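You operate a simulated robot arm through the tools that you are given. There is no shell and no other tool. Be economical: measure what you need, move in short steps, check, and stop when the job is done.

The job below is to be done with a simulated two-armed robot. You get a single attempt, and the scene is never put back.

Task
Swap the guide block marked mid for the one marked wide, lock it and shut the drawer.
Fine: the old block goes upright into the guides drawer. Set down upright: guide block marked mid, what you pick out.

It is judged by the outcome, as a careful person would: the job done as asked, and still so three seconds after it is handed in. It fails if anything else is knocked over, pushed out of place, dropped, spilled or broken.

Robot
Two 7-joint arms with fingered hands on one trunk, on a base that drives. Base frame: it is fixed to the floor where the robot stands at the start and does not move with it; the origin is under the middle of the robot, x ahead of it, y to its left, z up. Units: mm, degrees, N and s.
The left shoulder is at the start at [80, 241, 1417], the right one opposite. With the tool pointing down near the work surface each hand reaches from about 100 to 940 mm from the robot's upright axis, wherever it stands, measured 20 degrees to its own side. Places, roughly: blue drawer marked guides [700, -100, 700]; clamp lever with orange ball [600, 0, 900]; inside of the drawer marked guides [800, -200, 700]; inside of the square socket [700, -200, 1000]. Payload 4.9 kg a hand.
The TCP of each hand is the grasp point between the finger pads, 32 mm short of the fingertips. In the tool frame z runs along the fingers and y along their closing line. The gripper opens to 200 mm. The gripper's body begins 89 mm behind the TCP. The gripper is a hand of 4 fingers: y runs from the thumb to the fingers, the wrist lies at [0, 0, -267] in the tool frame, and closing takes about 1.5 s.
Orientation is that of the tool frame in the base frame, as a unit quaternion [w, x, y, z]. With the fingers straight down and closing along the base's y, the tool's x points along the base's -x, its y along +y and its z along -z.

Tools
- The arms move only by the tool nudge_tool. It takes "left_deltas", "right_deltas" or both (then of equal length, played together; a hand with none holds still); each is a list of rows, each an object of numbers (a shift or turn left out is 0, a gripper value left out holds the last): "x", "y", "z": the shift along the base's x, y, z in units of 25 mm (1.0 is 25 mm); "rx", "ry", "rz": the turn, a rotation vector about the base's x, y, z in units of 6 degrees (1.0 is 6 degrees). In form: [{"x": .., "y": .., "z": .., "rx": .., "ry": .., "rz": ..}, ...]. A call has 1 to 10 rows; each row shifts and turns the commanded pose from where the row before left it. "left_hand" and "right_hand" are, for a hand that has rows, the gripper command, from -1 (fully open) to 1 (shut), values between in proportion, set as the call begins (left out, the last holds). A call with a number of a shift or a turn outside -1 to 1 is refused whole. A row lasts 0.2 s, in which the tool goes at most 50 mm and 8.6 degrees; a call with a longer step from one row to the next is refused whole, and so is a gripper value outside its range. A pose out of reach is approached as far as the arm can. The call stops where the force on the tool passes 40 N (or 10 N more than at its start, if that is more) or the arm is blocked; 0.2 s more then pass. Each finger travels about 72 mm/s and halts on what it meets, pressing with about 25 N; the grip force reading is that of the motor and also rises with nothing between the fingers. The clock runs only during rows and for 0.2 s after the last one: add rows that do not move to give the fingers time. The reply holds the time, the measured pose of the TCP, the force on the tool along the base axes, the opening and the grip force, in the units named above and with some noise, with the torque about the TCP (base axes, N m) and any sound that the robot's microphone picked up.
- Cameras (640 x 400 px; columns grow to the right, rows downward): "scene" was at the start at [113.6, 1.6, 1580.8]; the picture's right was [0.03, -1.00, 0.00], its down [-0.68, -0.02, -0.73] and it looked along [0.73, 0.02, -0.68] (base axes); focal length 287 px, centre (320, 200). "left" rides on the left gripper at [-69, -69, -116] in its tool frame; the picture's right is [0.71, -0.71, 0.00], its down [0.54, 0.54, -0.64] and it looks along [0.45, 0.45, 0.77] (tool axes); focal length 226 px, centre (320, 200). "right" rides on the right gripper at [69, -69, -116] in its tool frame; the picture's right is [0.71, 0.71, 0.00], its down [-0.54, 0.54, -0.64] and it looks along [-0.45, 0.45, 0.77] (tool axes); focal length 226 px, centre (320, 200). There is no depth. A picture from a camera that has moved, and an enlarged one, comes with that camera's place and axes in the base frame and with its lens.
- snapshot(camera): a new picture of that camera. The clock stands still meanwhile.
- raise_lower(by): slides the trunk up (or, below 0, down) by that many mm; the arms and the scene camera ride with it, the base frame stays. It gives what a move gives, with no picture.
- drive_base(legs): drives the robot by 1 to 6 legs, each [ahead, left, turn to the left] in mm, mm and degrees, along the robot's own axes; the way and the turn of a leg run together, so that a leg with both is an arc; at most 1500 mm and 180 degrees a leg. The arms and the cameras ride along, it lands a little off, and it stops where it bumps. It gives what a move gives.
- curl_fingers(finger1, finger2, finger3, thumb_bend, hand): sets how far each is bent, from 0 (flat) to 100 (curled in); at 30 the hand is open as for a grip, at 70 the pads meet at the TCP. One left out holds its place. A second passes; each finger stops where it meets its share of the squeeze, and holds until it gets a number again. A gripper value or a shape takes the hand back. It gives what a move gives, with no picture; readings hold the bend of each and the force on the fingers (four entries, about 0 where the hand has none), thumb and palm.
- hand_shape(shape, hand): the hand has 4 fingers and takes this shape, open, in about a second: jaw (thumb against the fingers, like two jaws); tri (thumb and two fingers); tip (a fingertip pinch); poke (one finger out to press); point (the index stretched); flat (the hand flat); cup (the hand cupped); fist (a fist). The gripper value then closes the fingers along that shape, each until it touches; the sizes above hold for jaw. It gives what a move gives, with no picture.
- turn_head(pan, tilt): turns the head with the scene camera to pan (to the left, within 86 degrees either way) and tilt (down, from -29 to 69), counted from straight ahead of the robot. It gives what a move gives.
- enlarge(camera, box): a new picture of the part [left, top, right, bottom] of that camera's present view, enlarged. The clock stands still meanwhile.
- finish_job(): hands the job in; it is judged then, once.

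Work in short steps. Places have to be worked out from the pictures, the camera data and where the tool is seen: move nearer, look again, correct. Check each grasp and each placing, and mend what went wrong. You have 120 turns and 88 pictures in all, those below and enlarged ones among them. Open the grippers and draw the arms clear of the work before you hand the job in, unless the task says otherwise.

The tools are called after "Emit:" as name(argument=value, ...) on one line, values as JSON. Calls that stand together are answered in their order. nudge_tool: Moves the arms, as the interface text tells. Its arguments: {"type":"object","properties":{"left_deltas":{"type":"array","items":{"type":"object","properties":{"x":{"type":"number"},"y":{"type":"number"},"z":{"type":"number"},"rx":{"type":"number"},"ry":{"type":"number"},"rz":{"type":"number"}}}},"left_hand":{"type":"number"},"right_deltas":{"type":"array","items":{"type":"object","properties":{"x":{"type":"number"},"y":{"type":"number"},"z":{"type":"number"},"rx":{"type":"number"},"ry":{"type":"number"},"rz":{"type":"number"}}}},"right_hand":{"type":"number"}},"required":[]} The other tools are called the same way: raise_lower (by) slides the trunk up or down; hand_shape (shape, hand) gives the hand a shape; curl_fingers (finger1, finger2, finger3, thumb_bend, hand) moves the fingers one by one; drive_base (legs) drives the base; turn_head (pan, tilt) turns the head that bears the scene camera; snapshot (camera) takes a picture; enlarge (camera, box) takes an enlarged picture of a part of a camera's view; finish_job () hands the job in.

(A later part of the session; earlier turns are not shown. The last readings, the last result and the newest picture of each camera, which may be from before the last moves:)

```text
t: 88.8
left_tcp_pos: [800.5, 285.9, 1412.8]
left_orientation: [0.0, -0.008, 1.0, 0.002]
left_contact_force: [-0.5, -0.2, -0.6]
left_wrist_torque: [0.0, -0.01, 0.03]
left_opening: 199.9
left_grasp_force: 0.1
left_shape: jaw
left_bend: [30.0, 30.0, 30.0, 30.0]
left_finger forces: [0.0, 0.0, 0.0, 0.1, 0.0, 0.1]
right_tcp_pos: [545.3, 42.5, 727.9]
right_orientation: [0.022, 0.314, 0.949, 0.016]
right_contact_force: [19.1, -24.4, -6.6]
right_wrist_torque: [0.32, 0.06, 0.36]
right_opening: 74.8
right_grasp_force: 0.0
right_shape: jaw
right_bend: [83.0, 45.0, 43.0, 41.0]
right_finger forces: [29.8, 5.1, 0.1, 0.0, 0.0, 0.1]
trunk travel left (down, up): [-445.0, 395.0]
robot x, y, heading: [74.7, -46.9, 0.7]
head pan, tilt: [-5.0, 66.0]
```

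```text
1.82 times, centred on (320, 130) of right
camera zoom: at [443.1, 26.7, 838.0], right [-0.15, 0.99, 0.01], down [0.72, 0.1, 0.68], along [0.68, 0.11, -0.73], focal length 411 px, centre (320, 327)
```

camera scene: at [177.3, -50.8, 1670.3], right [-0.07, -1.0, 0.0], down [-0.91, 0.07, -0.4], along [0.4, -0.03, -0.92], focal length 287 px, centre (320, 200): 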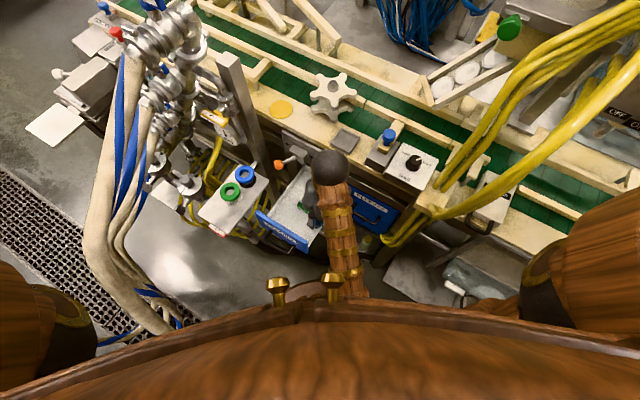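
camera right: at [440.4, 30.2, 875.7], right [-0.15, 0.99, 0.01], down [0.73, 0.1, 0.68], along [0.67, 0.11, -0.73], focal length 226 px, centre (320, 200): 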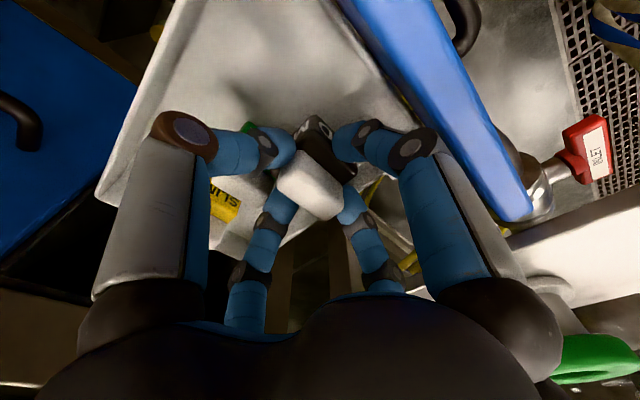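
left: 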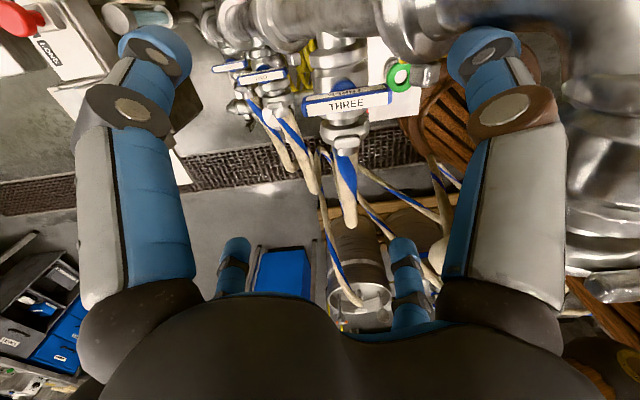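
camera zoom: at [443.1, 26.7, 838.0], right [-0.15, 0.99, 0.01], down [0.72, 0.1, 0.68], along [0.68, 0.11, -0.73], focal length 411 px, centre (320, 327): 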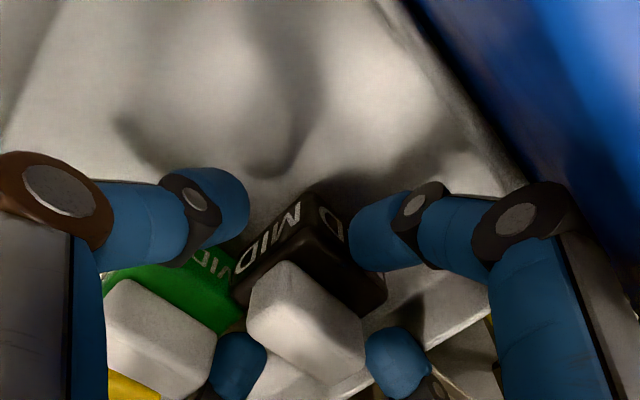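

Finger 1's knuckle is wedged against the front panel; the block stands upright. I lift straight up slowly.

Emit:
nudge_tool(right_deltas=[{"z": 0.2}, {"z": 0.2}, {"z": 0.3}, {"z": 0.4}, {"z": 0.6}, {"z": 0.8}, {"z": 0.8}])

Emit:
snapshot(camera="right")

```text
t: 90.4
left_tcp_pos: [796.7, 290.5, 1413.7]
left_orientation: [-0.001, -0.01, 1.0, 0.0]
left_contact_force: [-0.5, -0.1, -1.0]
left_wrist_torque: [0.01, -0.03, 0.04]
left_opening: 200.1
left_grasp_force: 0.0
left_shape: jaw
left_bend: [30.0, 30.0, 30.0, 30.0]
left_finger forces: [0.1, 0.1, 0.0, 0.0, 0.1, 0.1]
right_tcp_pos: [541.2, 50.1, 811.0]
right_orientation: [0.021, 0.311, 0.95, 0.018]
right_contact_force: [0.4, -0.4, 0.4]
right_wrist_torque: [0.02, 0.01, 0.01]
right_opening: 79.5
right_grasp_force: 0.0
right_shape: jaw
right_bend: [43.0, 43.0, 43.0, 41.0]
right_finger forces: [0.0, 0.0, 0.1, 0.0, 0.0, 0.0]
trunk travel left (down, up): [-445.0, 395.0]
robot x, y, heading: [73.7, -45.0, 0.9]
head pan, tilt: [-5.0, 66.0]
```

```text
15 pictures are left
camera right: at [439.9, 32.6, 921.9], right [-0.15, 0.99, 0.01], down [0.72, 0.1, 0.68], along [0.67, 0.11, -0.73], focal length 226 px, centre (320, 200)
```

right: 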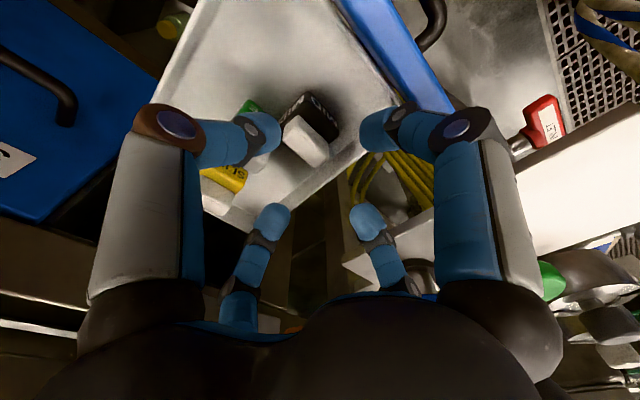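

MID stands upright at about (549, 37). WIDE's grip is at about (568, -22), so I move above it.

Emit:
nudge_tool(right_deltas=[{"x": 0.25, "y": -0.7}, {"x": 0.3, "y": -0.7}, {"x": 0.3, "y": -0.7}, {"x": 0.2, "y": -0.7}])

Emit:
snapshot(camera="right")

```text
t: 91.4
left_tcp_pos: [797.5, 288.3, 1414.3]
left_orientation: [0.0, -0.009, 1.0, 0.001]
left_contact_force: [0.2, 0.4, 0.2]
left_wrist_torque: [0.03, -0.01, 0.0]
left_opening: 199.9
left_grasp_force: 0.0
left_shape: jaw
left_bend: [30.0, 30.0, 30.0, 30.0]
left_finger forces: [0.0, 0.0, 0.1, 0.0, 0.0, 0.0]
right_tcp_pos: [569.8, -23.6, 811.9]
right_orientation: [0.023, 0.312, 0.95, 0.019]
right_contact_force: [-0.6, 0.0, 0.8]
right_wrist_torque: [-0.02, -0.02, 0.03]
right_opening: 79.9
right_grasp_force: 0.0
right_shape: jaw
right_bend: [43.0, 43.0, 43.0, 41.0]
right_finger forces: [0.0, 0.0, 0.1, 0.0, 0.0, 0.0]
trunk travel left (down, up): [-445.0, 395.0]
robot x, y, heading: [74.7, -49.6, 1.1]
head pan, tilt: [-5.0, 66.0]
```

```text
14 pictures are left
camera right: at [467.6, -40.4, 922.4], right [-0.15, 0.99, 0.01], down [0.72, 0.1, 0.69], along [0.68, 0.11, -0.73], focal length 226 px, centre (320, 200)
```

right: 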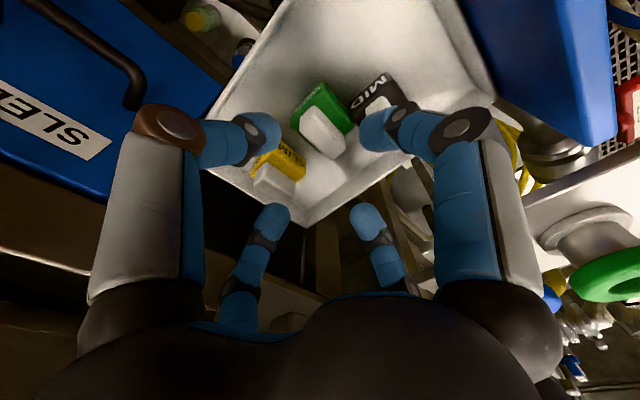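

WIDE's grip is at (564, -22); MID stands close on finger 1's side. I preset the fingers narrower and descend for a slightly higher grip, 5 mm to the right.

Emit:
curl_fingers(hand="right", finger1=51, finger2=46, finger3=50, thumb_bend=42)

Emit:
nudge_tool(right_deltas=[{"x": -0.36, "y": -0.1, "z": -0.4}, {"z": -0.5}, {"z": -0.5}, {"z": -0.4}, {"z": -0.3}])

Emit:
snapshot(camera="right")

```text
t: 92.4
left_tcp_pos: [798.1, 289.3, 1415.3]
left_orientation: [0.0, -0.009, 1.0, 0.001]
left_contact_force: [-0.6, -0.8, -0.3]
left_wrist_torque: [0.02, 0.01, 0.02]
left_opening: 199.6
left_grasp_force: 0.1
left_shape: jaw
left_bend: [30.0, 30.0, 30.0, 30.0]
left_finger forces: [0.0, 0.1, 0.1, 0.1, 0.0, 0.1]
right_tcp_pos: [568.9, -23.0, 811.9]
right_orientation: [0.022, 0.312, 0.95, 0.017]
right_contact_force: [0.3, 0.2, 0.3]
right_wrist_torque: [0.06, -0.02, 0.01]
right_opening: 83.6
right_grasp_force: 0.1
right_shape: fingers
right_bend: [51.0, 46.0, 50.0, 42.0]
right_finger forces: [0.1, 0.0, 0.0, 0.1, 0.0, 0.1]
trunk travel left (down, up): [-445.0, 395.0]
robot x, y, heading: [75.4, -47.6, 0.8]
head pan, tilt: [-5.0, 66.0]
```

```text
t: 93.6
left_tcp_pos: [798.0, 289.5, 1414.7]
left_orientation: [0.0, -0.008, 1.0, 0.001]
left_contact_force: [0.2, -0.1, 0.0]
left_wrist_torque: [0.02, 0.03, -0.02]
left_opening: 199.9
left_grasp_force: 0.0
left_shape: jaw
left_bend: [30.0, 30.0, 30.0, 30.0]
left_finger forces: [0.0, 0.1, 0.0, 0.1, 0.0, 0.1]
right_tcp_pos: [559.8, -26.5, 758.6]
right_orientation: [0.022, 0.312, 0.95, 0.018]
right_contact_force: [-0.2, -0.2, 0.6]
right_wrist_torque: [-0.02, 0.0, -0.03]
right_opening: 83.4
right_grasp_force: 0.6
right_shape: fingers
right_bend: [51.0, 46.0, 50.0, 42.0]
right_finger forces: [0.0, 0.0, 0.3, 0.0, 0.0, 0.0]
trunk travel left (down, up): [-445.0, 395.0]
robot x, y, heading: [76.6, -46.3, 0.8]
head pan, tilt: [-5.0, 66.0]
```

```text
13 pictures are left
camera right: at [457.6, -42.8, 868.7], right [-0.15, 0.99, 0.01], down [0.72, 0.1, 0.69], along [0.68, 0.11, -0.73], focal length 226 px, centre (320, 200)
```

right: 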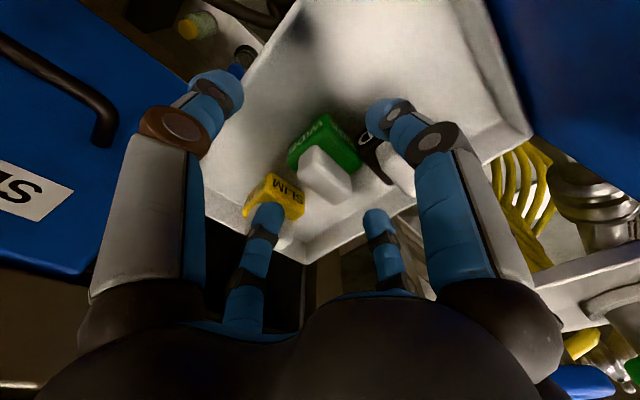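

The preset is wider than I meant, and the tips are still above the blocks. I narrow them now before going lower.

Emit:
curl_fingers(hand="right", finger1=59, finger2=54, finger3=58, thumb_bend=52)

Emit:
snapshot(camera="right")

```text
t: 94.6
left_tcp_pos: [797.9, 289.6, 1414.1]
left_orientation: [0.0, -0.009, 1.0, 0.001]
left_contact_force: [-0.1, -0.1, -0.3]
left_wrist_torque: [-0.03, -0.01, 0.04]
left_opening: 200.0
left_grasp_force: 0.1
left_shape: jaw
left_bend: [30.0, 30.0, 30.0, 30.0]
left_finger forces: [0.0, 0.0, 0.0, 0.0, 0.0, 0.1]
right_tcp_pos: [560.1, -24.8, 760.1]
right_orientation: [0.023, 0.312, 0.95, 0.017]
right_contact_force: [-0.4, 0.1, 0.2]
right_wrist_torque: [-0.01, -0.02, -0.02]
right_opening: 50.9
right_grasp_force: 0.0
right_shape: fingers
right_bend: [59.0, 54.0, 57.0, 52.0]
right_finger forces: [0.0, 0.1, 0.0, 0.1, 0.1, 0.0]
trunk travel left (down, up): [-445.0, 395.0]
robot x, y, heading: [71.4, -47.2, 1.0]
head pan, tilt: [-5.0, 66.0]
```

```text
12 pictures are left
camera right: at [457.6, -42.9, 868.8], right [-0.15, 0.99, 0.01], down [0.72, 0.1, 0.69], along [0.68, 0.11, -0.73], focal length 226 px, centre (320, 200)
```

right: 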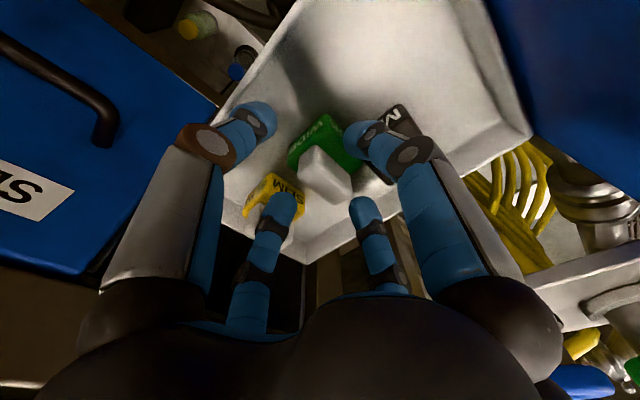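

Finger 1 is still close to MID. I narrow it a bit more, shift 4 mm right, and go down to z=740.

Emit:
curl_fingers(hand="right", finger1=63, finger3=60)

Emit:
nudge_tool(right_deltas=[{"x": -0.1, "y": -0.13}, {"z": -0.3}, {"z": -0.3}, {"z": -0.2}])

Emit:
snapshot(camera="right")

```text
t: 95.6
left_tcp_pos: [798.0, 289.1, 1414.1]
left_orientation: [0.001, -0.009, 1.0, 0.001]
left_contact_force: [0.1, 0.1, 0.5]
left_wrist_torque: [0.02, 0.0, -0.01]
left_opening: 199.9
left_grasp_force: 0.0
left_shape: jaw
left_bend: [30.0, 30.0, 30.0, 30.0]
left_finger forces: [0.1, 0.1, 0.1, 0.1, 0.0, 0.1]
right_tcp_pos: [559.7, -27.4, 758.7]
right_orientation: [0.023, 0.312, 0.95, 0.017]
right_contact_force: [0.7, -0.5, -0.3]
right_wrist_torque: [0.02, -0.02, -0.01]
right_opening: 45.6
right_grasp_force: 0.0
right_shape: fingers
right_bend: [63.0, 54.0, 60.0, 52.0]
right_finger forces: [0.0, 0.0, 0.1, 0.0, 0.0, 0.0]
trunk travel left (down, up): [-445.0, 395.0]
robot x, y, heading: [76.4, -48.9, 1.1]
head pan, tilt: [-5.0, 66.0]
```

```text
t: 96.6
left_tcp_pos: [795.9, 289.3, 1416.8]
left_orientation: [0.001, -0.009, 1.0, 0.001]
left_contact_force: [0.0, 0.6, 0.4]
left_wrist_torque: [-0.02, -0.05, 0.03]
left_opening: 200.2
left_grasp_force: 0.0
left_shape: jaw
left_bend: [30.0, 30.0, 30.0, 30.0]
left_finger forces: [0.0, 0.1, 0.0, 0.0, 0.0, 0.0]
right_tcp_pos: [557.2, -28.8, 741.1]
right_orientation: [0.025, 0.312, 0.95, 0.018]
right_contact_force: [0.0, 0.3, 21.7]
right_wrist_torque: [0.08, 0.0, 0.0]
right_opening: 45.2
right_grasp_force: 10.4
right_shape: fingers
right_bend: [64.0, 54.0, 59.0, 52.0]
right_finger forces: [14.2, 0.1, 6.8, 0.0, 0.0, 0.1]
trunk travel left (down, up): [-445.0, 395.0]
robot x, y, heading: [73.8, -44.3, 1.1]
head pan, tilt: [-5.0, 66.0]
```

```text
11 pictures are left
camera right: at [453.6, -46.0, 850.7], right [-0.15, 0.99, 0.01], down [0.72, 0.1, 0.69], along [0.68, 0.11, -0.73], focal length 226 px, centre (320, 200)
```

right: 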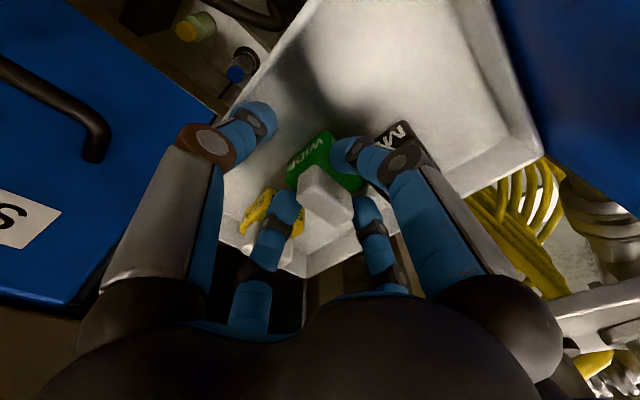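

The tips straddle the white grip and touch the block's shoulder. I ease up 3 mm, shift a bit toward the grip centre and close.

Emit:
nudge_tool(right_deltas=[{"z": 0.14, "x": 0.12, "y": 0}])

Emit:
nudge_tool(right_deltas=[{}, {}, {}, {}, {}, {}, {}], right_hand=1)

Emit:
nudge_tool(right_deltas=[{"z": 0.2}, {"z": 0.3}, {"z": 0.4}, {"z": 0.5}])

Emit:
snapshot(camera="right")

```text
t: 97.0
left_tcp_pos: [798.4, 289.3, 1415.5]
left_orientation: [-0.001, -0.008, 1.0, 0.001]
left_contact_force: [-0.3, -0.8, -0.7]
left_wrist_torque: [0.0, 0.02, 0.0]
left_opening: 199.7
left_grasp_force: 0.1
left_shape: jaw
left_bend: [30.0, 30.0, 30.0, 30.0]
left_finger forces: [0.0, 0.1, 0.0, 0.1, 0.0, 0.0]
right_tcp_pos: [559.7, -30.7, 741.7]
right_orientation: [0.022, 0.312, 0.95, 0.018]
right_contact_force: [-1.0, 0.0, 11.6]
right_wrist_torque: [0.07, 0.05, 0.01]
right_opening: 44.5
right_grasp_force: 6.2
right_shape: fingers
right_bend: [63.0, 54.0, 59.0, 52.0]
right_finger forces: [9.0, 0.0, 2.9, 0.2, 0.0, 0.1]
trunk travel left (down, up): [-445.0, 395.0]
robot x, y, heading: [75.4, -46.5, 0.9]
head pan, tilt: [-5.0, 66.0]
```

```text
t: 98.6
left_tcp_pos: [797.1, 288.9, 1414.7]
left_orientation: [0.0, -0.009, 1.0, 0.0]
left_contact_force: [-0.2, -0.2, 0.7]
left_wrist_torque: [-0.01, -0.01, 0.01]
left_opening: 199.8
left_grasp_force: 0.1
left_shape: jaw
left_bend: [30.0, 30.0, 30.0, 30.0]
left_finger forces: [0.0, 0.0, 0.0, 0.0, 0.0, 0.0]
right_tcp_pos: [560.3, -29.6, 742.4]
right_orientation: [0.023, 0.312, 0.95, 0.017]
right_contact_force: [-1.2, -1.6, 8.6]
right_wrist_torque: [-0.37, -0.09, -0.03]
right_opening: 7.1
right_grasp_force: 24.8
right_shape: jaw
right_bend: [64.0, 58.0, 61.0, 66.0]
right_finger forces: [38.8, 30.1, 47.1, 0.0, 29.0, 0.1]
trunk travel left (down, up): [-445.0, 395.0]
robot x, y, heading: [76.0, -47.7, 0.8]
head pan, tilt: [-5.0, 66.0]
```

```text
t: 99.6
left_tcp_pos: [797.5, 289.3, 1414.9]
left_orientation: [0.0, -0.008, 1.0, 0.001]
left_contact_force: [0.5, 0.3, 0.2]
left_wrist_torque: [0.02, -0.02, -0.06]
left_opening: 200.0
left_grasp_force: 0.1
left_shape: jaw
left_bend: [30.0, 30.0, 30.0, 30.0]
left_finger forces: [0.1, 0.0, 0.0, 0.0, 0.0, 0.0]
right_tcp_pos: [561.2, -27.4, 777.8]
right_orientation: [0.023, 0.312, 0.95, 0.018]
right_contact_force: [-0.3, 0.1, -1.0]
right_wrist_torque: [0.0, 0.0, -0.01]
right_opening: 7.2
right_grasp_force: 25.3
right_shape: jaw
right_bend: [64.0, 58.0, 61.0, 66.0]
right_finger forces: [36.8, 31.1, 38.9, 0.1, 28.6, 0.1]
trunk travel left (down, up): [-445.0, 395.0]
robot x, y, heading: [81.6, -47.5, 1.0]
head pan, tilt: [-5.0, 66.0]
```

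```text
10 pictures are left
camera right: at [458.1, -45.4, 887.2], right [-0.15, 0.99, 0.01], down [0.72, 0.1, 0.68], along [0.68, 0.11, -0.73], focal length 226 px, centre (320, 200)
```

right: 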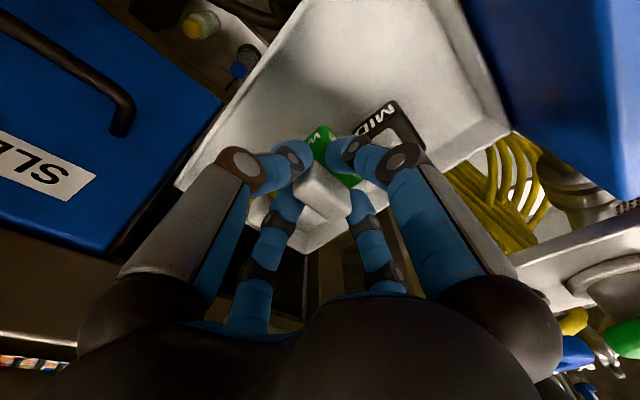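

WIDE is held, about 11 mm left of the TCP and held 11 mm higher than MID was. I raise it clear of the drawer and then raise the trunk.

Emit:
nudge_tool(right_deltas=[{"z": 0.8}, {"z": 0.8, "x": -0.4}, {"z": 0.8, "x": -0.4}, {"z": 0.8, "x": -0.4}, {"z": 0.8}])

Emit:
raise_lower(by=200)

```text
t: 100.8
left_tcp_pos: [798.0, 289.8, 1414.8]
left_orientation: [0.0, -0.009, 1.0, 0.001]
left_contact_force: [0.4, 0.2, 0.2]
left_wrist_torque: [-0.06, 0.03, -0.04]
left_opening: 199.7
left_grasp_force: 0.1
left_shape: jaw
left_bend: [30.0, 30.0, 30.0, 30.0]
left_finger forces: [0.0, 0.0, 0.0, 0.0, 0.0, 0.0]
right_tcp_pos: [529.0, -27.7, 877.3]
right_orientation: [0.022, 0.313, 0.949, 0.017]
right_contact_force: [-0.1, 0.3, -1.0]
right_wrist_torque: [0.0, 0.05, 0.04]
right_opening: 7.2
right_grasp_force: 24.7
right_shape: jaw
right_bend: [64.0, 58.0, 61.0, 66.0]
right_finger forces: [36.1, 31.2, 37.5, 0.0, 28.8, 0.0]
trunk travel left (down, up): [-445.0, 395.0]
robot x, y, heading: [76.3, -45.9, 1.0]
head pan, tilt: [-5.0, 66.0]
```

```text
t: 103.0
left_tcp_pos: [798.5, 289.0, 1615.1]
left_orientation: [0.0, -0.008, 1.0, 0.0]
left_contact_force: [0.2, -0.2, 0.4]
left_wrist_torque: [-0.03, 0.01, 0.01]
left_opening: 200.1
left_grasp_force: 0.3
left_shape: jaw
left_bend: [30.0, 30.0, 30.0, 30.0]
left_finger forces: [0.0, 0.0, 0.0, 0.0, 0.0, 0.0]
right_tcp_pos: [528.8, -28.5, 1077.6]
right_orientation: [0.023, 0.312, 0.95, 0.018]
right_contact_force: [-0.1, 0.5, -0.8]
right_wrist_torque: [0.0, 0.01, -0.02]
right_opening: 7.0
right_grasp_force: 24.8
right_shape: jaw
right_bend: [64.0, 58.0, 61.0, 66.0]
right_finger forces: [36.0, 31.3, 37.4, 0.0, 28.7, 0.1]
trunk travel left (down, up): [-645.0, 195.0]
robot x, y, heading: [76.6, -44.2, 0.9]
head pan, tilt: [-5.0, 66.0]
```

I carry WIDE to above the socket, aiming the TCP at (663, -169).

Emit:
nudge_tool(right_deltas=[{"x": 0.76, "y": -0.8, "z": 0.1}, {"x": 0.76, "y": -0.8, "z": 0.1}, {"x": 0.76, "y": -0.8, "z": 0.1}, {"x": 0.76, "y": -0.8, "z": 0.1}, {"x": 0.76, "y": -0.8, "z": 0.1}, {"x": 0.76, "y": -0.8}, {"x": 0.76, "y": -0.8}])

Emit:
enlarge(camera="right", box=[200, 20, 440, 240])

```text
t: 104.6
left_tcp_pos: [799.4, 289.3, 1614.2]
left_orientation: [0.0, -0.009, 1.0, 0.001]
left_contact_force: [-0.1, 0.4, -0.2]
left_wrist_torque: [0.0, 0.02, -0.02]
left_opening: 199.9
left_grasp_force: 0.1
left_shape: jaw
left_bend: [30.0, 30.0, 30.0, 30.0]
left_finger forces: [0.0, 0.1, 0.0, 0.0, 0.1, 0.0]
right_tcp_pos: [663.5, -169.8, 1090.0]
right_orientation: [0.023, 0.312, 0.95, 0.017]
right_contact_force: [0.6, -0.2, -0.4]
right_wrist_torque: [0.0, 0.0, 0.0]
right_opening: 6.8
right_grasp_force: 25.0
right_shape: jaw
right_bend: [64.0, 58.0, 61.0, 66.0]
right_finger forces: [35.5, 31.3, 36.4, 0.0, 28.8, 0.0]
trunk travel left (down, up): [-645.0, 195.0]
robot x, y, heading: [75.3, -46.5, 0.8]
head pan, tilt: [-5.0, 66.0]
```

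```text
1.82 times, centred on (320, 130) of right
camera zoom: at [561.2, -186.2, 1200.2], right [-0.15, 0.99, 0.01], down [0.72, 0.1, 0.68], along [0.68, 0.11, -0.73], focal length 411 px, centre (320, 327)
```

zoom: 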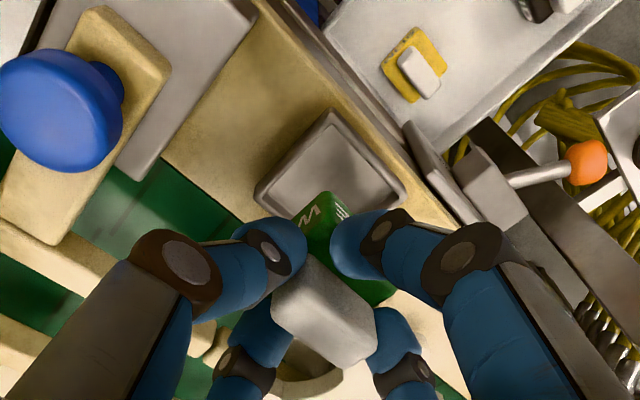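

Judging by the socket's and the block's corners, the block sits about 5 mm too far forward. I correct and lower until just above the rim.

Emit:
nudge_tool(right_deltas=[{"x": -0.2, "y": -0.06, "z": -0.4}, {"z": -0.6}, {"z": -0.6}, {"z": -0.3}])

Emit:
enlarge(camera="right", box=[240, 80, 400, 230])

```text
t: 105.6
left_tcp_pos: [797.5, 287.9, 1615.6]
left_orientation: [0.001, -0.01, 1.0, 0.001]
left_contact_force: [1.0, 0.6, 0.1]
left_wrist_torque: [0.01, 0.01, 0.03]
left_opening: 199.9
left_grasp_force: 0.0
left_shape: jaw
left_bend: [30.0, 30.0, 30.0, 30.0]
left_finger forces: [0.0, 0.0, 0.1, 0.0, 0.1, 0.1]
right_tcp_pos: [657.2, -170.5, 1041.8]
right_orientation: [0.022, 0.312, 0.95, 0.018]
right_contact_force: [0.2, -0.1, -1.7]
right_wrist_torque: [0.02, 0.02, 0.02]
right_opening: 7.0
right_grasp_force: 25.2
right_shape: jaw
right_bend: [64.0, 58.0, 61.0, 66.0]
right_finger forces: [35.2, 31.4, 35.7, 0.0, 28.9, 0.1]
trunk travel left (down, up): [-645.0, 195.0]
robot x, y, heading: [76.5, -45.4, 0.7]
head pan, tilt: [-5.0, 66.0]
```

```text
2.67 times, centred on (320, 155) of right
camera zoom: at [555.4, -186.9, 1153.1], right [-0.15, 0.99, 0.01], down [0.72, 0.1, 0.69], along [0.68, 0.11, -0.73], focal length 603 px, centre (320, 320)
```

zoom: 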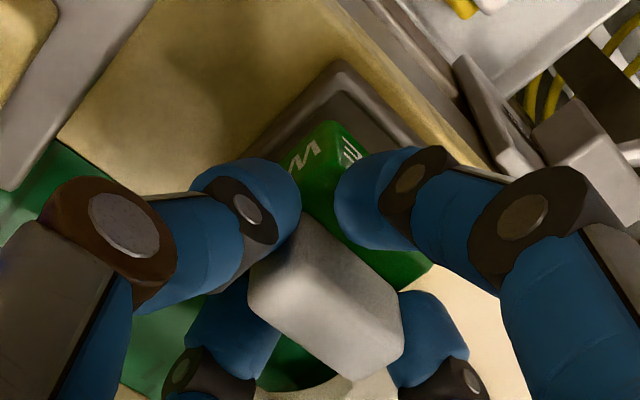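

By the corner comparison with MID's seating, the block should go about 4 mm to the left. I correct and lower gently.

Emit:
nudge_tool(right_deltas=[{"y": 0.16}, {"z": -0.15}, {"z": -0.15}, {"z": -0.15}, {"z": -0.15}])

```text
t: 106.8
left_tcp_pos: [798.2, 288.8, 1615.4]
left_orientation: [0.0, -0.009, 1.0, 0.0]
left_contact_force: [0.7, 0.5, 0.2]
left_wrist_torque: [-0.03, -0.03, -0.01]
left_opening: 199.9
left_grasp_force: 0.0
left_shape: jaw
left_bend: [30.0, 30.0, 30.0, 30.0]
left_finger forces: [0.0, 0.1, 0.1, 0.0, 0.0, 0.1]
right_tcp_pos: [657.4, -165.3, 1026.6]
right_orientation: [0.022, 0.312, 0.95, 0.018]
right_contact_force: [-0.2, 0.1, -1.1]
right_wrist_torque: [0.01, 0.02, 0.01]
right_opening: 7.0
right_grasp_force: 24.8
right_shape: jaw
right_bend: [64.0, 58.0, 61.0, 66.0]
right_finger forces: [35.2, 31.5, 35.5, 0.0, 28.9, 0.0]
trunk travel left (down, up): [-645.0, 195.0]
robot x, y, heading: [77.6, -44.7, 0.7]
head pan, tilt: [-5.0, 66.0]
```

No contact yet at 1027. Further down in finer steps.

Emit:
nudge_tool(right_deltas=[{"z": -0.1}, {"z": -0.1}, {"z": -0.1}, {"z": -0.1}])

Emit:
enlarge(camera="right", box=[240, 80, 400, 230])

```text
t: 107.5
left_tcp_pos: [796.2, 288.7, 1615.6]
left_orientation: [0.001, -0.01, 1.0, 0.001]
left_contact_force: [-0.4, -0.6, -0.1]
left_wrist_torque: [0.0, 0.04, -0.02]
left_opening: 199.7
left_grasp_force: 0.0
left_shape: jaw
left_bend: [30.0, 30.0, 30.0, 30.0]
left_finger forces: [0.0, 0.0, 0.0, 0.0, 0.0, 0.0]
right_tcp_pos: [656.9, -164.9, 1026.8]
right_orientation: [0.027, 0.311, 0.95, 0.018]
right_contact_force: [-7.9, -0.4, 24.0]
right_wrist_torque: [-0.17, 0.57, 0.0]
right_opening: 7.2
right_grasp_force: 25.5
right_shape: jaw
right_bend: [63.0, 58.0, 61.0, 66.0]
right_finger forces: [56.3, 31.2, 45.7, 0.0, 32.0, 0.1]
trunk travel left (down, up): [-645.0, 195.0]
robot x, y, heading: [75.7, -46.0, 0.6]
head pan, tilt: [-5.0, 66.0]
stopped in row 3 (right hand): the force on the tool passed its limit at 44 N (the readings are from after the stop); the commanded pose is now the measured one
```

```text
2.67 times, centred on (320, 155) of right
camera zoom: at [554.5, -182.0, 1135.8], right [-0.15, 0.99, 0.01], down [0.71, 0.1, 0.69], along [0.68, 0.11, -0.72], focal length 603 px, centre (320, 320)
```

zoom: 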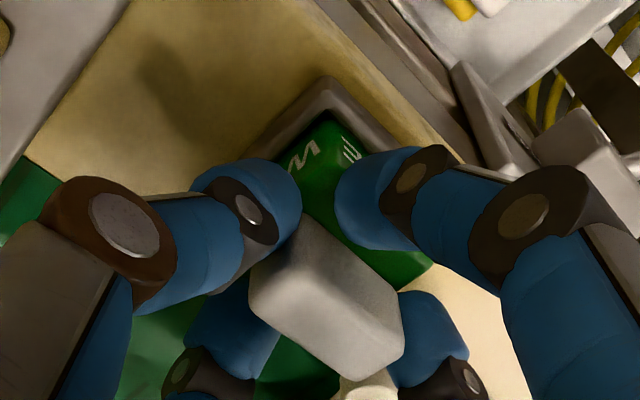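

The block touches at its front corner, so it is about 4 mm too near the robot. I lift slightly, move 4 mm forward and lower again.

Emit:
nudge_tool(right_deltas=[{"z": 0.16}, {"x": 0.17}, {"z": -0.1}, {"z": -0.1}, {"z": -0.1}, {"z": -0.1}])

```text
t: 108.7
left_tcp_pos: [796.6, 289.3, 1616.0]
left_orientation: [0.001, -0.008, 1.0, 0.001]
left_contact_force: [0.5, 0.6, 0.2]
left_wrist_torque: [-0.01, -0.02, -0.03]
left_opening: 199.7
left_grasp_force: 0.0
left_shape: jaw
left_bend: [30.0, 30.0, 30.0, 30.0]
left_finger forces: [0.0, 0.1, 0.0, 0.1, 0.0, 0.1]
right_tcp_pos: [662.8, -164.8, 1026.3]
right_orientation: [0.029, 0.312, 0.949, 0.02]
right_contact_force: [-5.1, -0.9, 23.9]
right_wrist_torque: [-0.17, 0.56, 0.02]
right_opening: 7.1
right_grasp_force: 25.1
right_shape: jaw
right_bend: [63.0, 58.0, 61.0, 66.0]
right_finger forces: [57.9, 31.7, 44.5, 0.0, 31.9, 0.1]
trunk travel left (down, up): [-645.0, 195.0]
robot x, y, heading: [76.2, -45.4, 0.7]
head pan, tilt: [-5.0, 66.0]
stopped in row 5 (right hand): the force on the tool passed its limit at 43 N (the readings are from after the stop); the commanded pose is now the measured one
```

Same height and torque after the shift, so it may be resting on the socket floor. I look closely.

Emit:
enlarge(camera="right", box=[270, 90, 370, 160])

```text
5.71 times, centred on (320, 125) of right
camera zoom: at [559.5, -181.8, 1135.3], right [-0.15, 0.99, 0.01], down [0.71, 0.1, 0.7], along [0.69, 0.11, -0.72], focal length 1292 px, centre (320, 629)
```

zoom: 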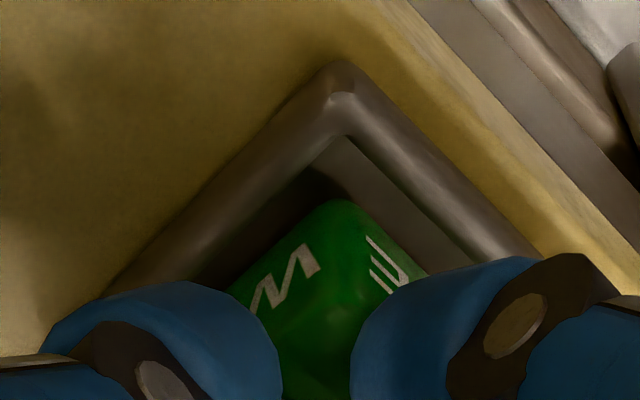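

The block's corner lies inside the rim with the same gap MID had, at the expected seating height. I release it.

Emit:
nudge_tool(right_deltas=[{}, {}, {}, {}], right_hand=0.25)

Emit:
nudge_tool(right_deltas=[{"z": 0.3}, {"z": 0.5}, {"z": 0.7}, {"z": 0.8}])

Emit:
enlarge(camera="right", box=[220, 60, 420, 220])

```text
t: 109.7
left_tcp_pos: [798.0, 289.3, 1615.1]
left_orientation: [0.0, -0.008, 1.0, 0.001]
left_contact_force: [0.3, -0.5, 0.1]
left_wrist_torque: [0.0, -0.02, -0.02]
left_opening: 199.9
left_grasp_force: 0.1
left_shape: jaw
left_bend: [30.0, 30.0, 30.0, 30.0]
left_finger forces: [0.0, 0.0, 0.0, 0.1, 0.0, 0.0]
right_tcp_pos: [664.2, -165.5, 1024.4]
right_orientation: [0.029, 0.312, 0.949, 0.019]
right_contact_force: [0.5, 0.0, 0.0]
right_wrist_torque: [-0.01, 0.0, 0.03]
right_opening: 74.7
right_grasp_force: 0.1
right_shape: jaw
right_bend: [44.0, 44.0, 44.0, 42.0]
right_finger forces: [0.0, 0.0, 0.1, 0.0, 0.1, 0.0]
trunk travel left (down, up): [-645.0, 195.0]
robot x, y, heading: [76.5, -46.5, 0.7]
head pan, tilt: [-5.0, 66.0]
```

```text
t: 110.7
left_tcp_pos: [798.0, 289.0, 1614.6]
left_orientation: [-0.001, -0.009, 1.0, 0.001]
left_contact_force: [-0.1, 0.4, 0.5]
left_wrist_torque: [-0.03, -0.01, 0.0]
left_opening: 200.3
left_grasp_force: 0.0
left_shape: jaw
left_bend: [30.0, 30.0, 30.0, 30.0]
left_finger forces: [0.0, 0.0, 0.0, 0.0, 0.0, 0.1]
right_tcp_pos: [664.6, -165.7, 1083.3]
right_orientation: [0.029, 0.313, 0.949, 0.019]
right_contact_force: [-0.6, 0.5, -0.6]
right_wrist_torque: [0.02, 0.01, 0.0]
right_opening: 74.5
right_grasp_force: 0.1
right_shape: jaw
right_bend: [44.0, 44.0, 44.0, 42.0]
right_finger forces: [0.0, 0.0, 0.1, 0.1, 0.0, 0.1]
trunk travel left (down, up): [-645.0, 195.0]
robot x, y, heading: [74.5, -47.6, 0.8]
head pan, tilt: [-5.0, 66.0]
```

```text
2.50 times, centred on (320, 140) of right
camera zoom: at [561.6, -182.8, 1191.8], right [-0.15, 0.99, 0.01], down [0.71, 0.1, 0.69], along [0.69, 0.11, -0.72], focal length 565 px, centre (320, 350)
```

zoom: 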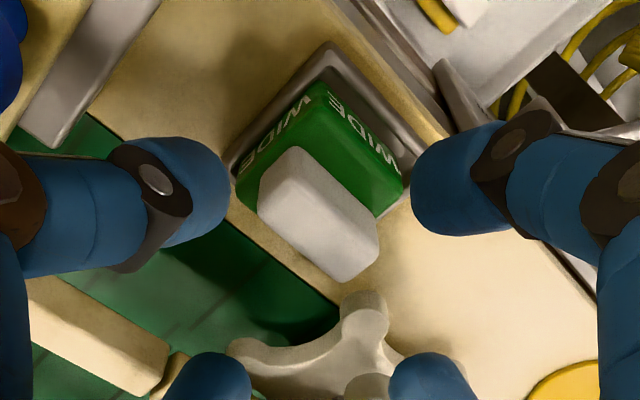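

The block is about 5 mm too far to the right and may ride on the right rim. I regrip it centred and shift it left.

Emit:
nudge_tool(right_deltas=[{"x": 0.26}, {"z": -0.8}, {"z": -0.8}, {"z": -0.6}, {"z": -0.3}, {"z": -0.15}])

Emit:
nudge_tool(right_deltas=[{}, {}, {}, {}, {}, {}], right_hand=1)

```text
t: 112.1
left_tcp_pos: [796.9, 289.2, 1614.1]
left_orientation: [0.0, -0.009, 1.0, 0.0]
left_contact_force: [-0.3, -0.2, -0.4]
left_wrist_torque: [-0.02, -0.03, -0.02]
left_opening: 200.0
left_grasp_force: 0.0
left_shape: jaw
left_bend: [30.0, 30.0, 30.0, 30.0]
left_finger forces: [0.0, 0.0, 0.0, 0.0, 0.0, 0.0]
right_tcp_pos: [672.4, -164.6, 1016.0]
right_orientation: [0.028, 0.312, 0.949, 0.019]
right_contact_force: [0.5, 0.8, 0.5]
right_wrist_torque: [0.01, -0.01, 0.0]
right_opening: 74.5
right_grasp_force: 0.0
right_shape: jaw
right_bend: [44.0, 44.0, 44.0, 42.0]
right_finger forces: [0.0, 0.0, 0.1, 0.0, 0.0, 0.0]
trunk travel left (down, up): [-645.0, 195.0]
robot x, y, heading: [77.3, -45.5, 0.9]
head pan, tilt: [-5.0, 66.0]
```

```text
t: 113.5
left_tcp_pos: [798.6, 289.0, 1614.6]
left_orientation: [0.0, -0.009, 1.0, 0.001]
left_contact_force: [0.1, -0.9, -0.4]
left_wrist_torque: [-0.01, 0.04, -0.01]
left_opening: 200.0
left_grasp_force: 0.0
left_shape: jaw
left_bend: [30.0, 30.0, 30.0, 30.0]
left_finger forces: [0.0, 0.0, 0.0, 0.0, 0.1, 0.1]
right_tcp_pos: [670.4, -166.0, 1016.1]
right_orientation: [0.029, 0.312, 0.95, 0.02]
right_contact_force: [0.8, 0.5, 2.1]
right_wrist_torque: [0.01, -0.14, -0.01]
right_opening: 44.5
right_grasp_force: 25.4
right_shape: jaw
right_bend: [52.0, 53.0, 54.0, 52.0]
right_finger forces: [22.0, 20.5, 19.9, 0.0, 22.4, 0.0]
trunk travel left (down, up): [-645.0, 195.0]
robot x, y, heading: [77.0, -46.4, 0.7]
head pan, tilt: [-5.0, 66.0]
```

The grip is now centred. I test whether the block is held by the rim: a small push left with slight downward pressure.

Emit:
nudge_tool(right_deltas=[{"z": -0.06}, {"x": 0.06, "y": 0.08}, {"x": 0.06, "y": 0.08}, {"x": 0.04, "y": 0.05}])

```text
t: 114.5
left_tcp_pos: [796.7, 289.4, 1615.1]
left_orientation: [0.001, -0.009, 1.0, 0.001]
left_contact_force: [-0.4, -1.0, 0.2]
left_wrist_torque: [-0.02, -0.01, 0.02]
left_opening: 199.6
left_grasp_force: 0.0
left_shape: jaw
left_bend: [30.0, 30.0, 30.0, 30.0]
left_finger forces: [0.1, 0.0, 0.0, 0.0, 0.1, 0.0]
right_tcp_pos: [674.2, -161.6, 1014.8]
right_orientation: [0.029, 0.312, 0.949, 0.019]
right_contact_force: [-1.2, -3.5, 8.8]
right_wrist_torque: [-0.11, -0.21, -0.06]
right_opening: 44.6
right_grasp_force: 24.9
right_shape: jaw
right_bend: [52.0, 53.0, 54.0, 52.0]
right_finger forces: [22.2, 22.1, 24.3, 0.1, 25.6, 0.0]
trunk travel left (down, up): [-645.0, 195.0]
robot x, y, heading: [75.1, -44.7, 0.9]
head pan, tilt: [-5.0, 66.0]
```

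It slid about 5 mm left with light friction. Now I press down gently to see if it drops.

Emit:
nudge_tool(right_deltas=[{"z": -0.1}, {"z": -0.1}, {"z": -0.1}])

Emit:
enlarge(camera="right", box=[270, 90, 370, 160])

```text
t: 115.2
left_tcp_pos: [795.0, 289.1, 1616.1]
left_orientation: [0.001, -0.007, 1.0, 0.001]
left_contact_force: [0.0, 0.1, -0.5]
left_wrist_torque: [0.02, 0.02, 0.0]
left_opening: 200.0
left_grasp_force: 0.0
left_shape: jaw
left_bend: [30.0, 30.0, 30.0, 30.0]
left_finger forces: [0.0, 0.0, 0.0, 0.0, 0.0, 0.0]
right_tcp_pos: [674.7, -161.3, 1013.2]
right_orientation: [0.033, 0.312, 0.949, 0.021]
right_contact_force: [-8.7, -2.1, 27.6]
right_wrist_torque: [-0.12, 0.12, -0.08]
right_opening: 45.6
right_grasp_force: 24.8
right_shape: jaw
right_bend: [52.0, 53.0, 54.0, 52.0]
right_finger forces: [27.4, 26.5, 26.2, 0.0, 30.9, 0.1]
trunk travel left (down, up): [-645.0, 195.0]
robot x, y, heading: [77.4, -48.2, 0.6]
head pan, tilt: [-5.0, 66.0]
stopped in row 3 (right hand): the force on the tool passed its limit at 43 N (the readings are from after the stop); the commanded pose is now the measured one
```

```text
5.71 times, centred on (320, 125) of right
camera zoom: at [570.0, -177.0, 1122.1], right [-0.15, 0.99, 0.01], down [0.71, 0.1, 0.7], along [0.69, 0.11, -0.71], focal length 1292 px, centre (320, 629)
```

zoom: 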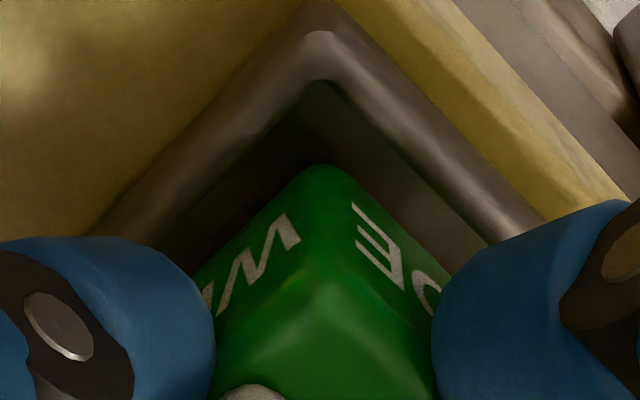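

Laterally it is centred now, but about 4–5 mm too far forward from the robot. I ease the pressure and slide it back.

Emit:
nudge_tool(right_deltas=[{"z": 0.08}, {"x": -0.08}, {"x": -0.08}, {"z": -0.05}, {"z": -0.1}])

Emit:
nudge_tool(right_deltas=[{"x": -0.1}, {"x": -0.1}])

```text
t: 116.5
left_tcp_pos: [796.7, 287.7, 1615.5]
left_orientation: [0.002, -0.008, 1.0, 0.001]
left_contact_force: [0.9, 0.0, 0.2]
left_wrist_torque: [0.0, 0.04, 0.0]
left_opening: 199.9
left_grasp_force: 0.1
left_shape: jaw
left_bend: [30.0, 30.0, 30.0, 30.0]
left_finger forces: [0.0, 0.0, 0.0, 0.0, 0.0, 0.1]
right_tcp_pos: [672.3, -159.3, 1014.8]
right_orientation: [0.035, 0.313, 0.949, 0.021]
right_contact_force: [-5.3, -1.5, 24.4]
right_wrist_torque: [-0.04, -0.06, -0.01]
right_opening: 45.6
right_grasp_force: 25.8
right_shape: jaw
right_bend: [52.0, 53.0, 53.0, 52.0]
right_finger forces: [25.8, 26.5, 25.8, 0.0, 29.0, 0.0]
trunk travel left (down, up): [-645.0, 195.0]
robot x, y, heading: [73.2, -46.2, 0.8]
head pan, tilt: [-5.0, 66.0]
stopped in row 5 (right hand): the force on the tool passed its limit at 41 N (the readings are from after the stop); the commanded pose is now the measured one
```

```text
t: 117.1
left_tcp_pos: [796.8, 289.6, 1615.7]
left_orientation: [0.001, -0.009, 1.0, 0.001]
left_contact_force: [0.3, 0.6, 0.0]
left_wrist_torque: [-0.02, -0.02, 0.0]
left_opening: 200.0
left_grasp_force: 0.0
left_shape: jaw
left_bend: [30.0, 30.0, 30.0, 30.0]
left_finger forces: [0.0, 0.0, 0.0, 0.1, 0.1, 0.1]
right_tcp_pos: [667.9, -159.9, 1014.6]
right_orientation: [0.035, 0.312, 0.949, 0.022]
right_contact_force: [7.3, -0.5, 30.5]
right_wrist_torque: [0.15, -0.64, 0.0]
right_opening: 46.0
right_grasp_force: 25.0
right_shape: jaw
right_bend: [52.0, 53.0, 53.0, 52.0]
right_finger forces: [23.6, 32.7, 31.2, 0.1, 24.6, 0.0]
trunk travel left (down, up): [-645.0, 195.0]
robot x, y, heading: [76.4, -45.8, 0.7]
head pan, tilt: [-5.0, 66.0]
```

The contact heights agree with MID's seating (283 mm offset in both cases), so the block rests on the socket floor with a few mm of play. I centre it and release.

Emit:
nudge_tool(right_deltas=[{"z": 0.05, "x": 0.12}, {"y": -0.06}])

Emit:
nudge_tool(right_deltas=[{}, {}, {}, {}, {"z": 0.5}, {"z": 0.8}, {"z": 0.9}, {"z": 0.9}], right_hand=0.1)

Emit:
enlarge(camera="right", box=[220, 60, 420, 220])

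```text
t: 117.7
left_tcp_pos: [794.6, 289.8, 1616.0]
left_orientation: [0.001, -0.009, 1.0, 0.001]
left_contact_force: [0.2, -0.1, -0.4]
left_wrist_torque: [0.01, 0.01, 0.0]
left_opening: 199.8
left_grasp_force: 0.2
left_shape: jaw
left_bend: [30.0, 30.0, 30.0, 30.0]
left_finger forces: [0.1, 0.0, 0.0, 0.0, 0.0, 0.0]
right_tcp_pos: [669.9, -160.3, 1014.3]
right_orientation: [0.033, 0.312, 0.949, 0.021]
right_contact_force: [-5.1, 2.0, 21.3]
right_wrist_torque: [0.13, -0.18, -0.07]
right_opening: 46.0
right_grasp_force: 24.9
right_shape: jaw
right_bend: [52.0, 53.0, 53.0, 52.0]
right_finger forces: [26.9, 28.2, 26.1, 0.1, 27.1, 0.0]
trunk travel left (down, up): [-645.0, 195.0]
robot x, y, heading: [76.5, -50.1, 0.6]
head pan, tilt: [-5.0, 66.0]
```

```text
t: 119.5
left_tcp_pos: [798.2, 288.0, 1612.3]
left_orientation: [-0.001, -0.009, 1.0, 0.001]
left_contact_force: [0.1, 0.3, 0.7]
left_wrist_torque: [0.0, 0.01, -0.01]
left_opening: 199.7
left_grasp_force: 0.0
left_shape: jaw
left_bend: [30.0, 30.0, 30.0, 30.0]
left_finger forces: [0.0, 0.0, 0.0, 0.1, 0.0, 0.0]
right_tcp_pos: [673.0, -161.1, 1090.5]
right_orientation: [0.033, 0.313, 0.949, 0.021]
right_contact_force: [0.6, 0.3, -0.3]
right_wrist_torque: [-0.02, -0.04, 0.0]
right_opening: 89.7
right_grasp_force: 0.1
right_shape: jaw
right_bend: [40.0, 40.0, 40.0, 38.0]
right_finger forces: [0.0, 0.0, 0.0, 0.1, 0.0, 0.1]
trunk travel left (down, up): [-645.0, 195.0]
robot x, y, heading: [75.6, -47.8, 0.7]
head pan, tilt: [-5.0, 66.0]
```

```text
2.50 times, centred on (320, 140) of right
camera zoom: at [568.2, -177.6, 1198.5], right [-0.15, 0.99, 0.01], down [0.71, 0.1, 0.7], along [0.69, 0.11, -0.71], focal length 565 px, centre (320, 350)
```

zoom: 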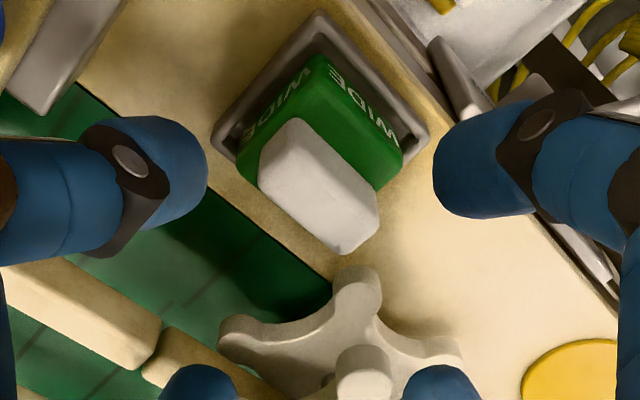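

WIDE now sits evenly in the socket. Next the lever: in the table's frame it leaned right at first and leans left now, so FIXED means pulling the ball back to about (607, -5, 880). I move out, yaw the hand and ready one extended finger.

Emit:
nudge_tool(right_deltas=[{"x": -0.6, "y": 0.9}, {"x": -0.6, "y": 0.9}, {"x": -0.6, "y": 0.9}, {"x": -0.6, "y": 0.9}, {"x": -0.5, "y": 0.9, "rz": -0.7}, {"x": -0.3, "y": 0.9, "rz": -1}, {"x": -0.2, "y": 0.9, "rz": -1}, {"x": -0.1, "y": 0.9, "rz": -1}, {"y": 0.8, "rz": -1}, {"rz": -0.9}])

Emit:
curl_fingers(hand="right", finger1=100, finger2=36, finger3=100, thumb_bend=100)

```text
t: 121.7
left_tcp_pos: [798.5, 288.4, 1614.6]
left_orientation: [0.001, -0.009, 1.0, 0.001]
left_contact_force: [0.6, -0.3, -0.9]
left_wrist_torque: [0.01, 0.0, 0.0]
left_opening: 199.7
left_grasp_force: 0.0
left_shape: jaw
left_bend: [30.0, 30.0, 30.0, 30.0]
left_finger forces: [0.0, 0.1, 0.1, 0.0, 0.0, 0.1]
right_tcp_pos: [584.0, 38.3, 1090.7]
right_orientation: [0.037, 0.574, 0.818, 0.01]
right_contact_force: [0.5, -1.1, -0.1]
right_wrist_torque: [-0.01, -0.02, -0.01]
right_opening: 89.5
right_grasp_force: 0.0
right_shape: jaw
right_bend: [40.0, 40.0, 40.0, 38.0]
right_finger forces: [0.0, 0.0, 0.0, 0.1, 0.0, 0.0]
trunk travel left (down, up): [-645.0, 195.0]
robot x, y, heading: [75.4, -43.4, 0.5]
head pan, tilt: [-5.0, 66.0]
```

```text
t: 122.7
left_tcp_pos: [798.2, 288.1, 1615.3]
left_orientation: [0.0, -0.009, 1.0, 0.001]
left_contact_force: [-0.1, -0.3, -0.2]
left_wrist_torque: [-0.04, 0.0, -0.01]
left_opening: 199.8
left_grasp_force: 0.0
left_shape: jaw
left_bend: [30.0, 30.0, 30.0, 30.0]
left_finger forces: [0.0, 0.1, 0.0, 0.1, 0.1, 0.0]
right_tcp_pos: [584.9, 38.7, 1089.9]
right_orientation: [0.038, 0.574, 0.818, 0.009]
right_contact_force: [0.3, 0.0, -0.4]
right_wrist_torque: [0.01, 0.0, 0.01]
right_opening: 0.2
right_grasp_force: 0.1
right_shape: fingers
right_bend: [93.0, 36.0, 93.0, 90.0]
right_finger forces: [0.0, 0.0, 0.0, 0.0, 0.0, 0.0]
trunk travel left (down, up): [-645.0, 195.0]
robot x, y, heading: [75.2, -51.4, 0.6]
head pan, tilt: [-5.0, 66.0]
```

The finger direction is right. I lower the trunk 150 mm and look once before going past the ball.

Emit:
raise_lower(by=-150)

Emit:
snapshot(camera="right")

```text
t: 124.5
left_tcp_pos: [798.6, 289.2, 1464.9]
left_orientation: [0.0, -0.008, 1.0, 0.001]
left_contact_force: [0.6, 0.2, 0.6]
left_wrist_torque: [0.03, 0.01, 0.03]
left_opening: 199.8
left_grasp_force: 0.1
left_shape: jaw
left_bend: [30.0, 30.0, 30.0, 30.0]
left_finger forces: [0.1, 0.1, 0.2, 0.0, 0.0, 0.1]
right_tcp_pos: [584.1, 37.1, 941.5]
right_orientation: [0.038, 0.573, 0.819, 0.01]
right_contact_force: [0.0, -0.4, 0.1]
right_wrist_torque: [-0.01, -0.03, 0.01]
right_opening: 0.2
right_grasp_force: 0.1
right_shape: fingers
right_bend: [96.0, 36.0, 96.0, 93.0]
right_finger forces: [0.0, 0.0, 0.0, 0.1, 0.1, 0.0]
trunk travel left (down, up): [-495.0, 345.0]
robot x, y, heading: [78.5, -46.4, 0.8]
head pan, tilt: [-5.0, 66.0]
```

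```text
2 pictures are left
camera right: at [488.2, 81.8, 1048.9], right [0.42, 0.91, 0.01], down [0.64, -0.31, 0.7], along [0.64, -0.29, -0.71], focal length 226 px, centre (320, 200)
```

right: 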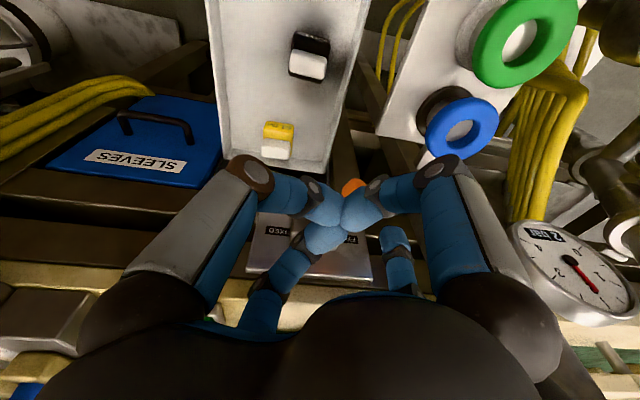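

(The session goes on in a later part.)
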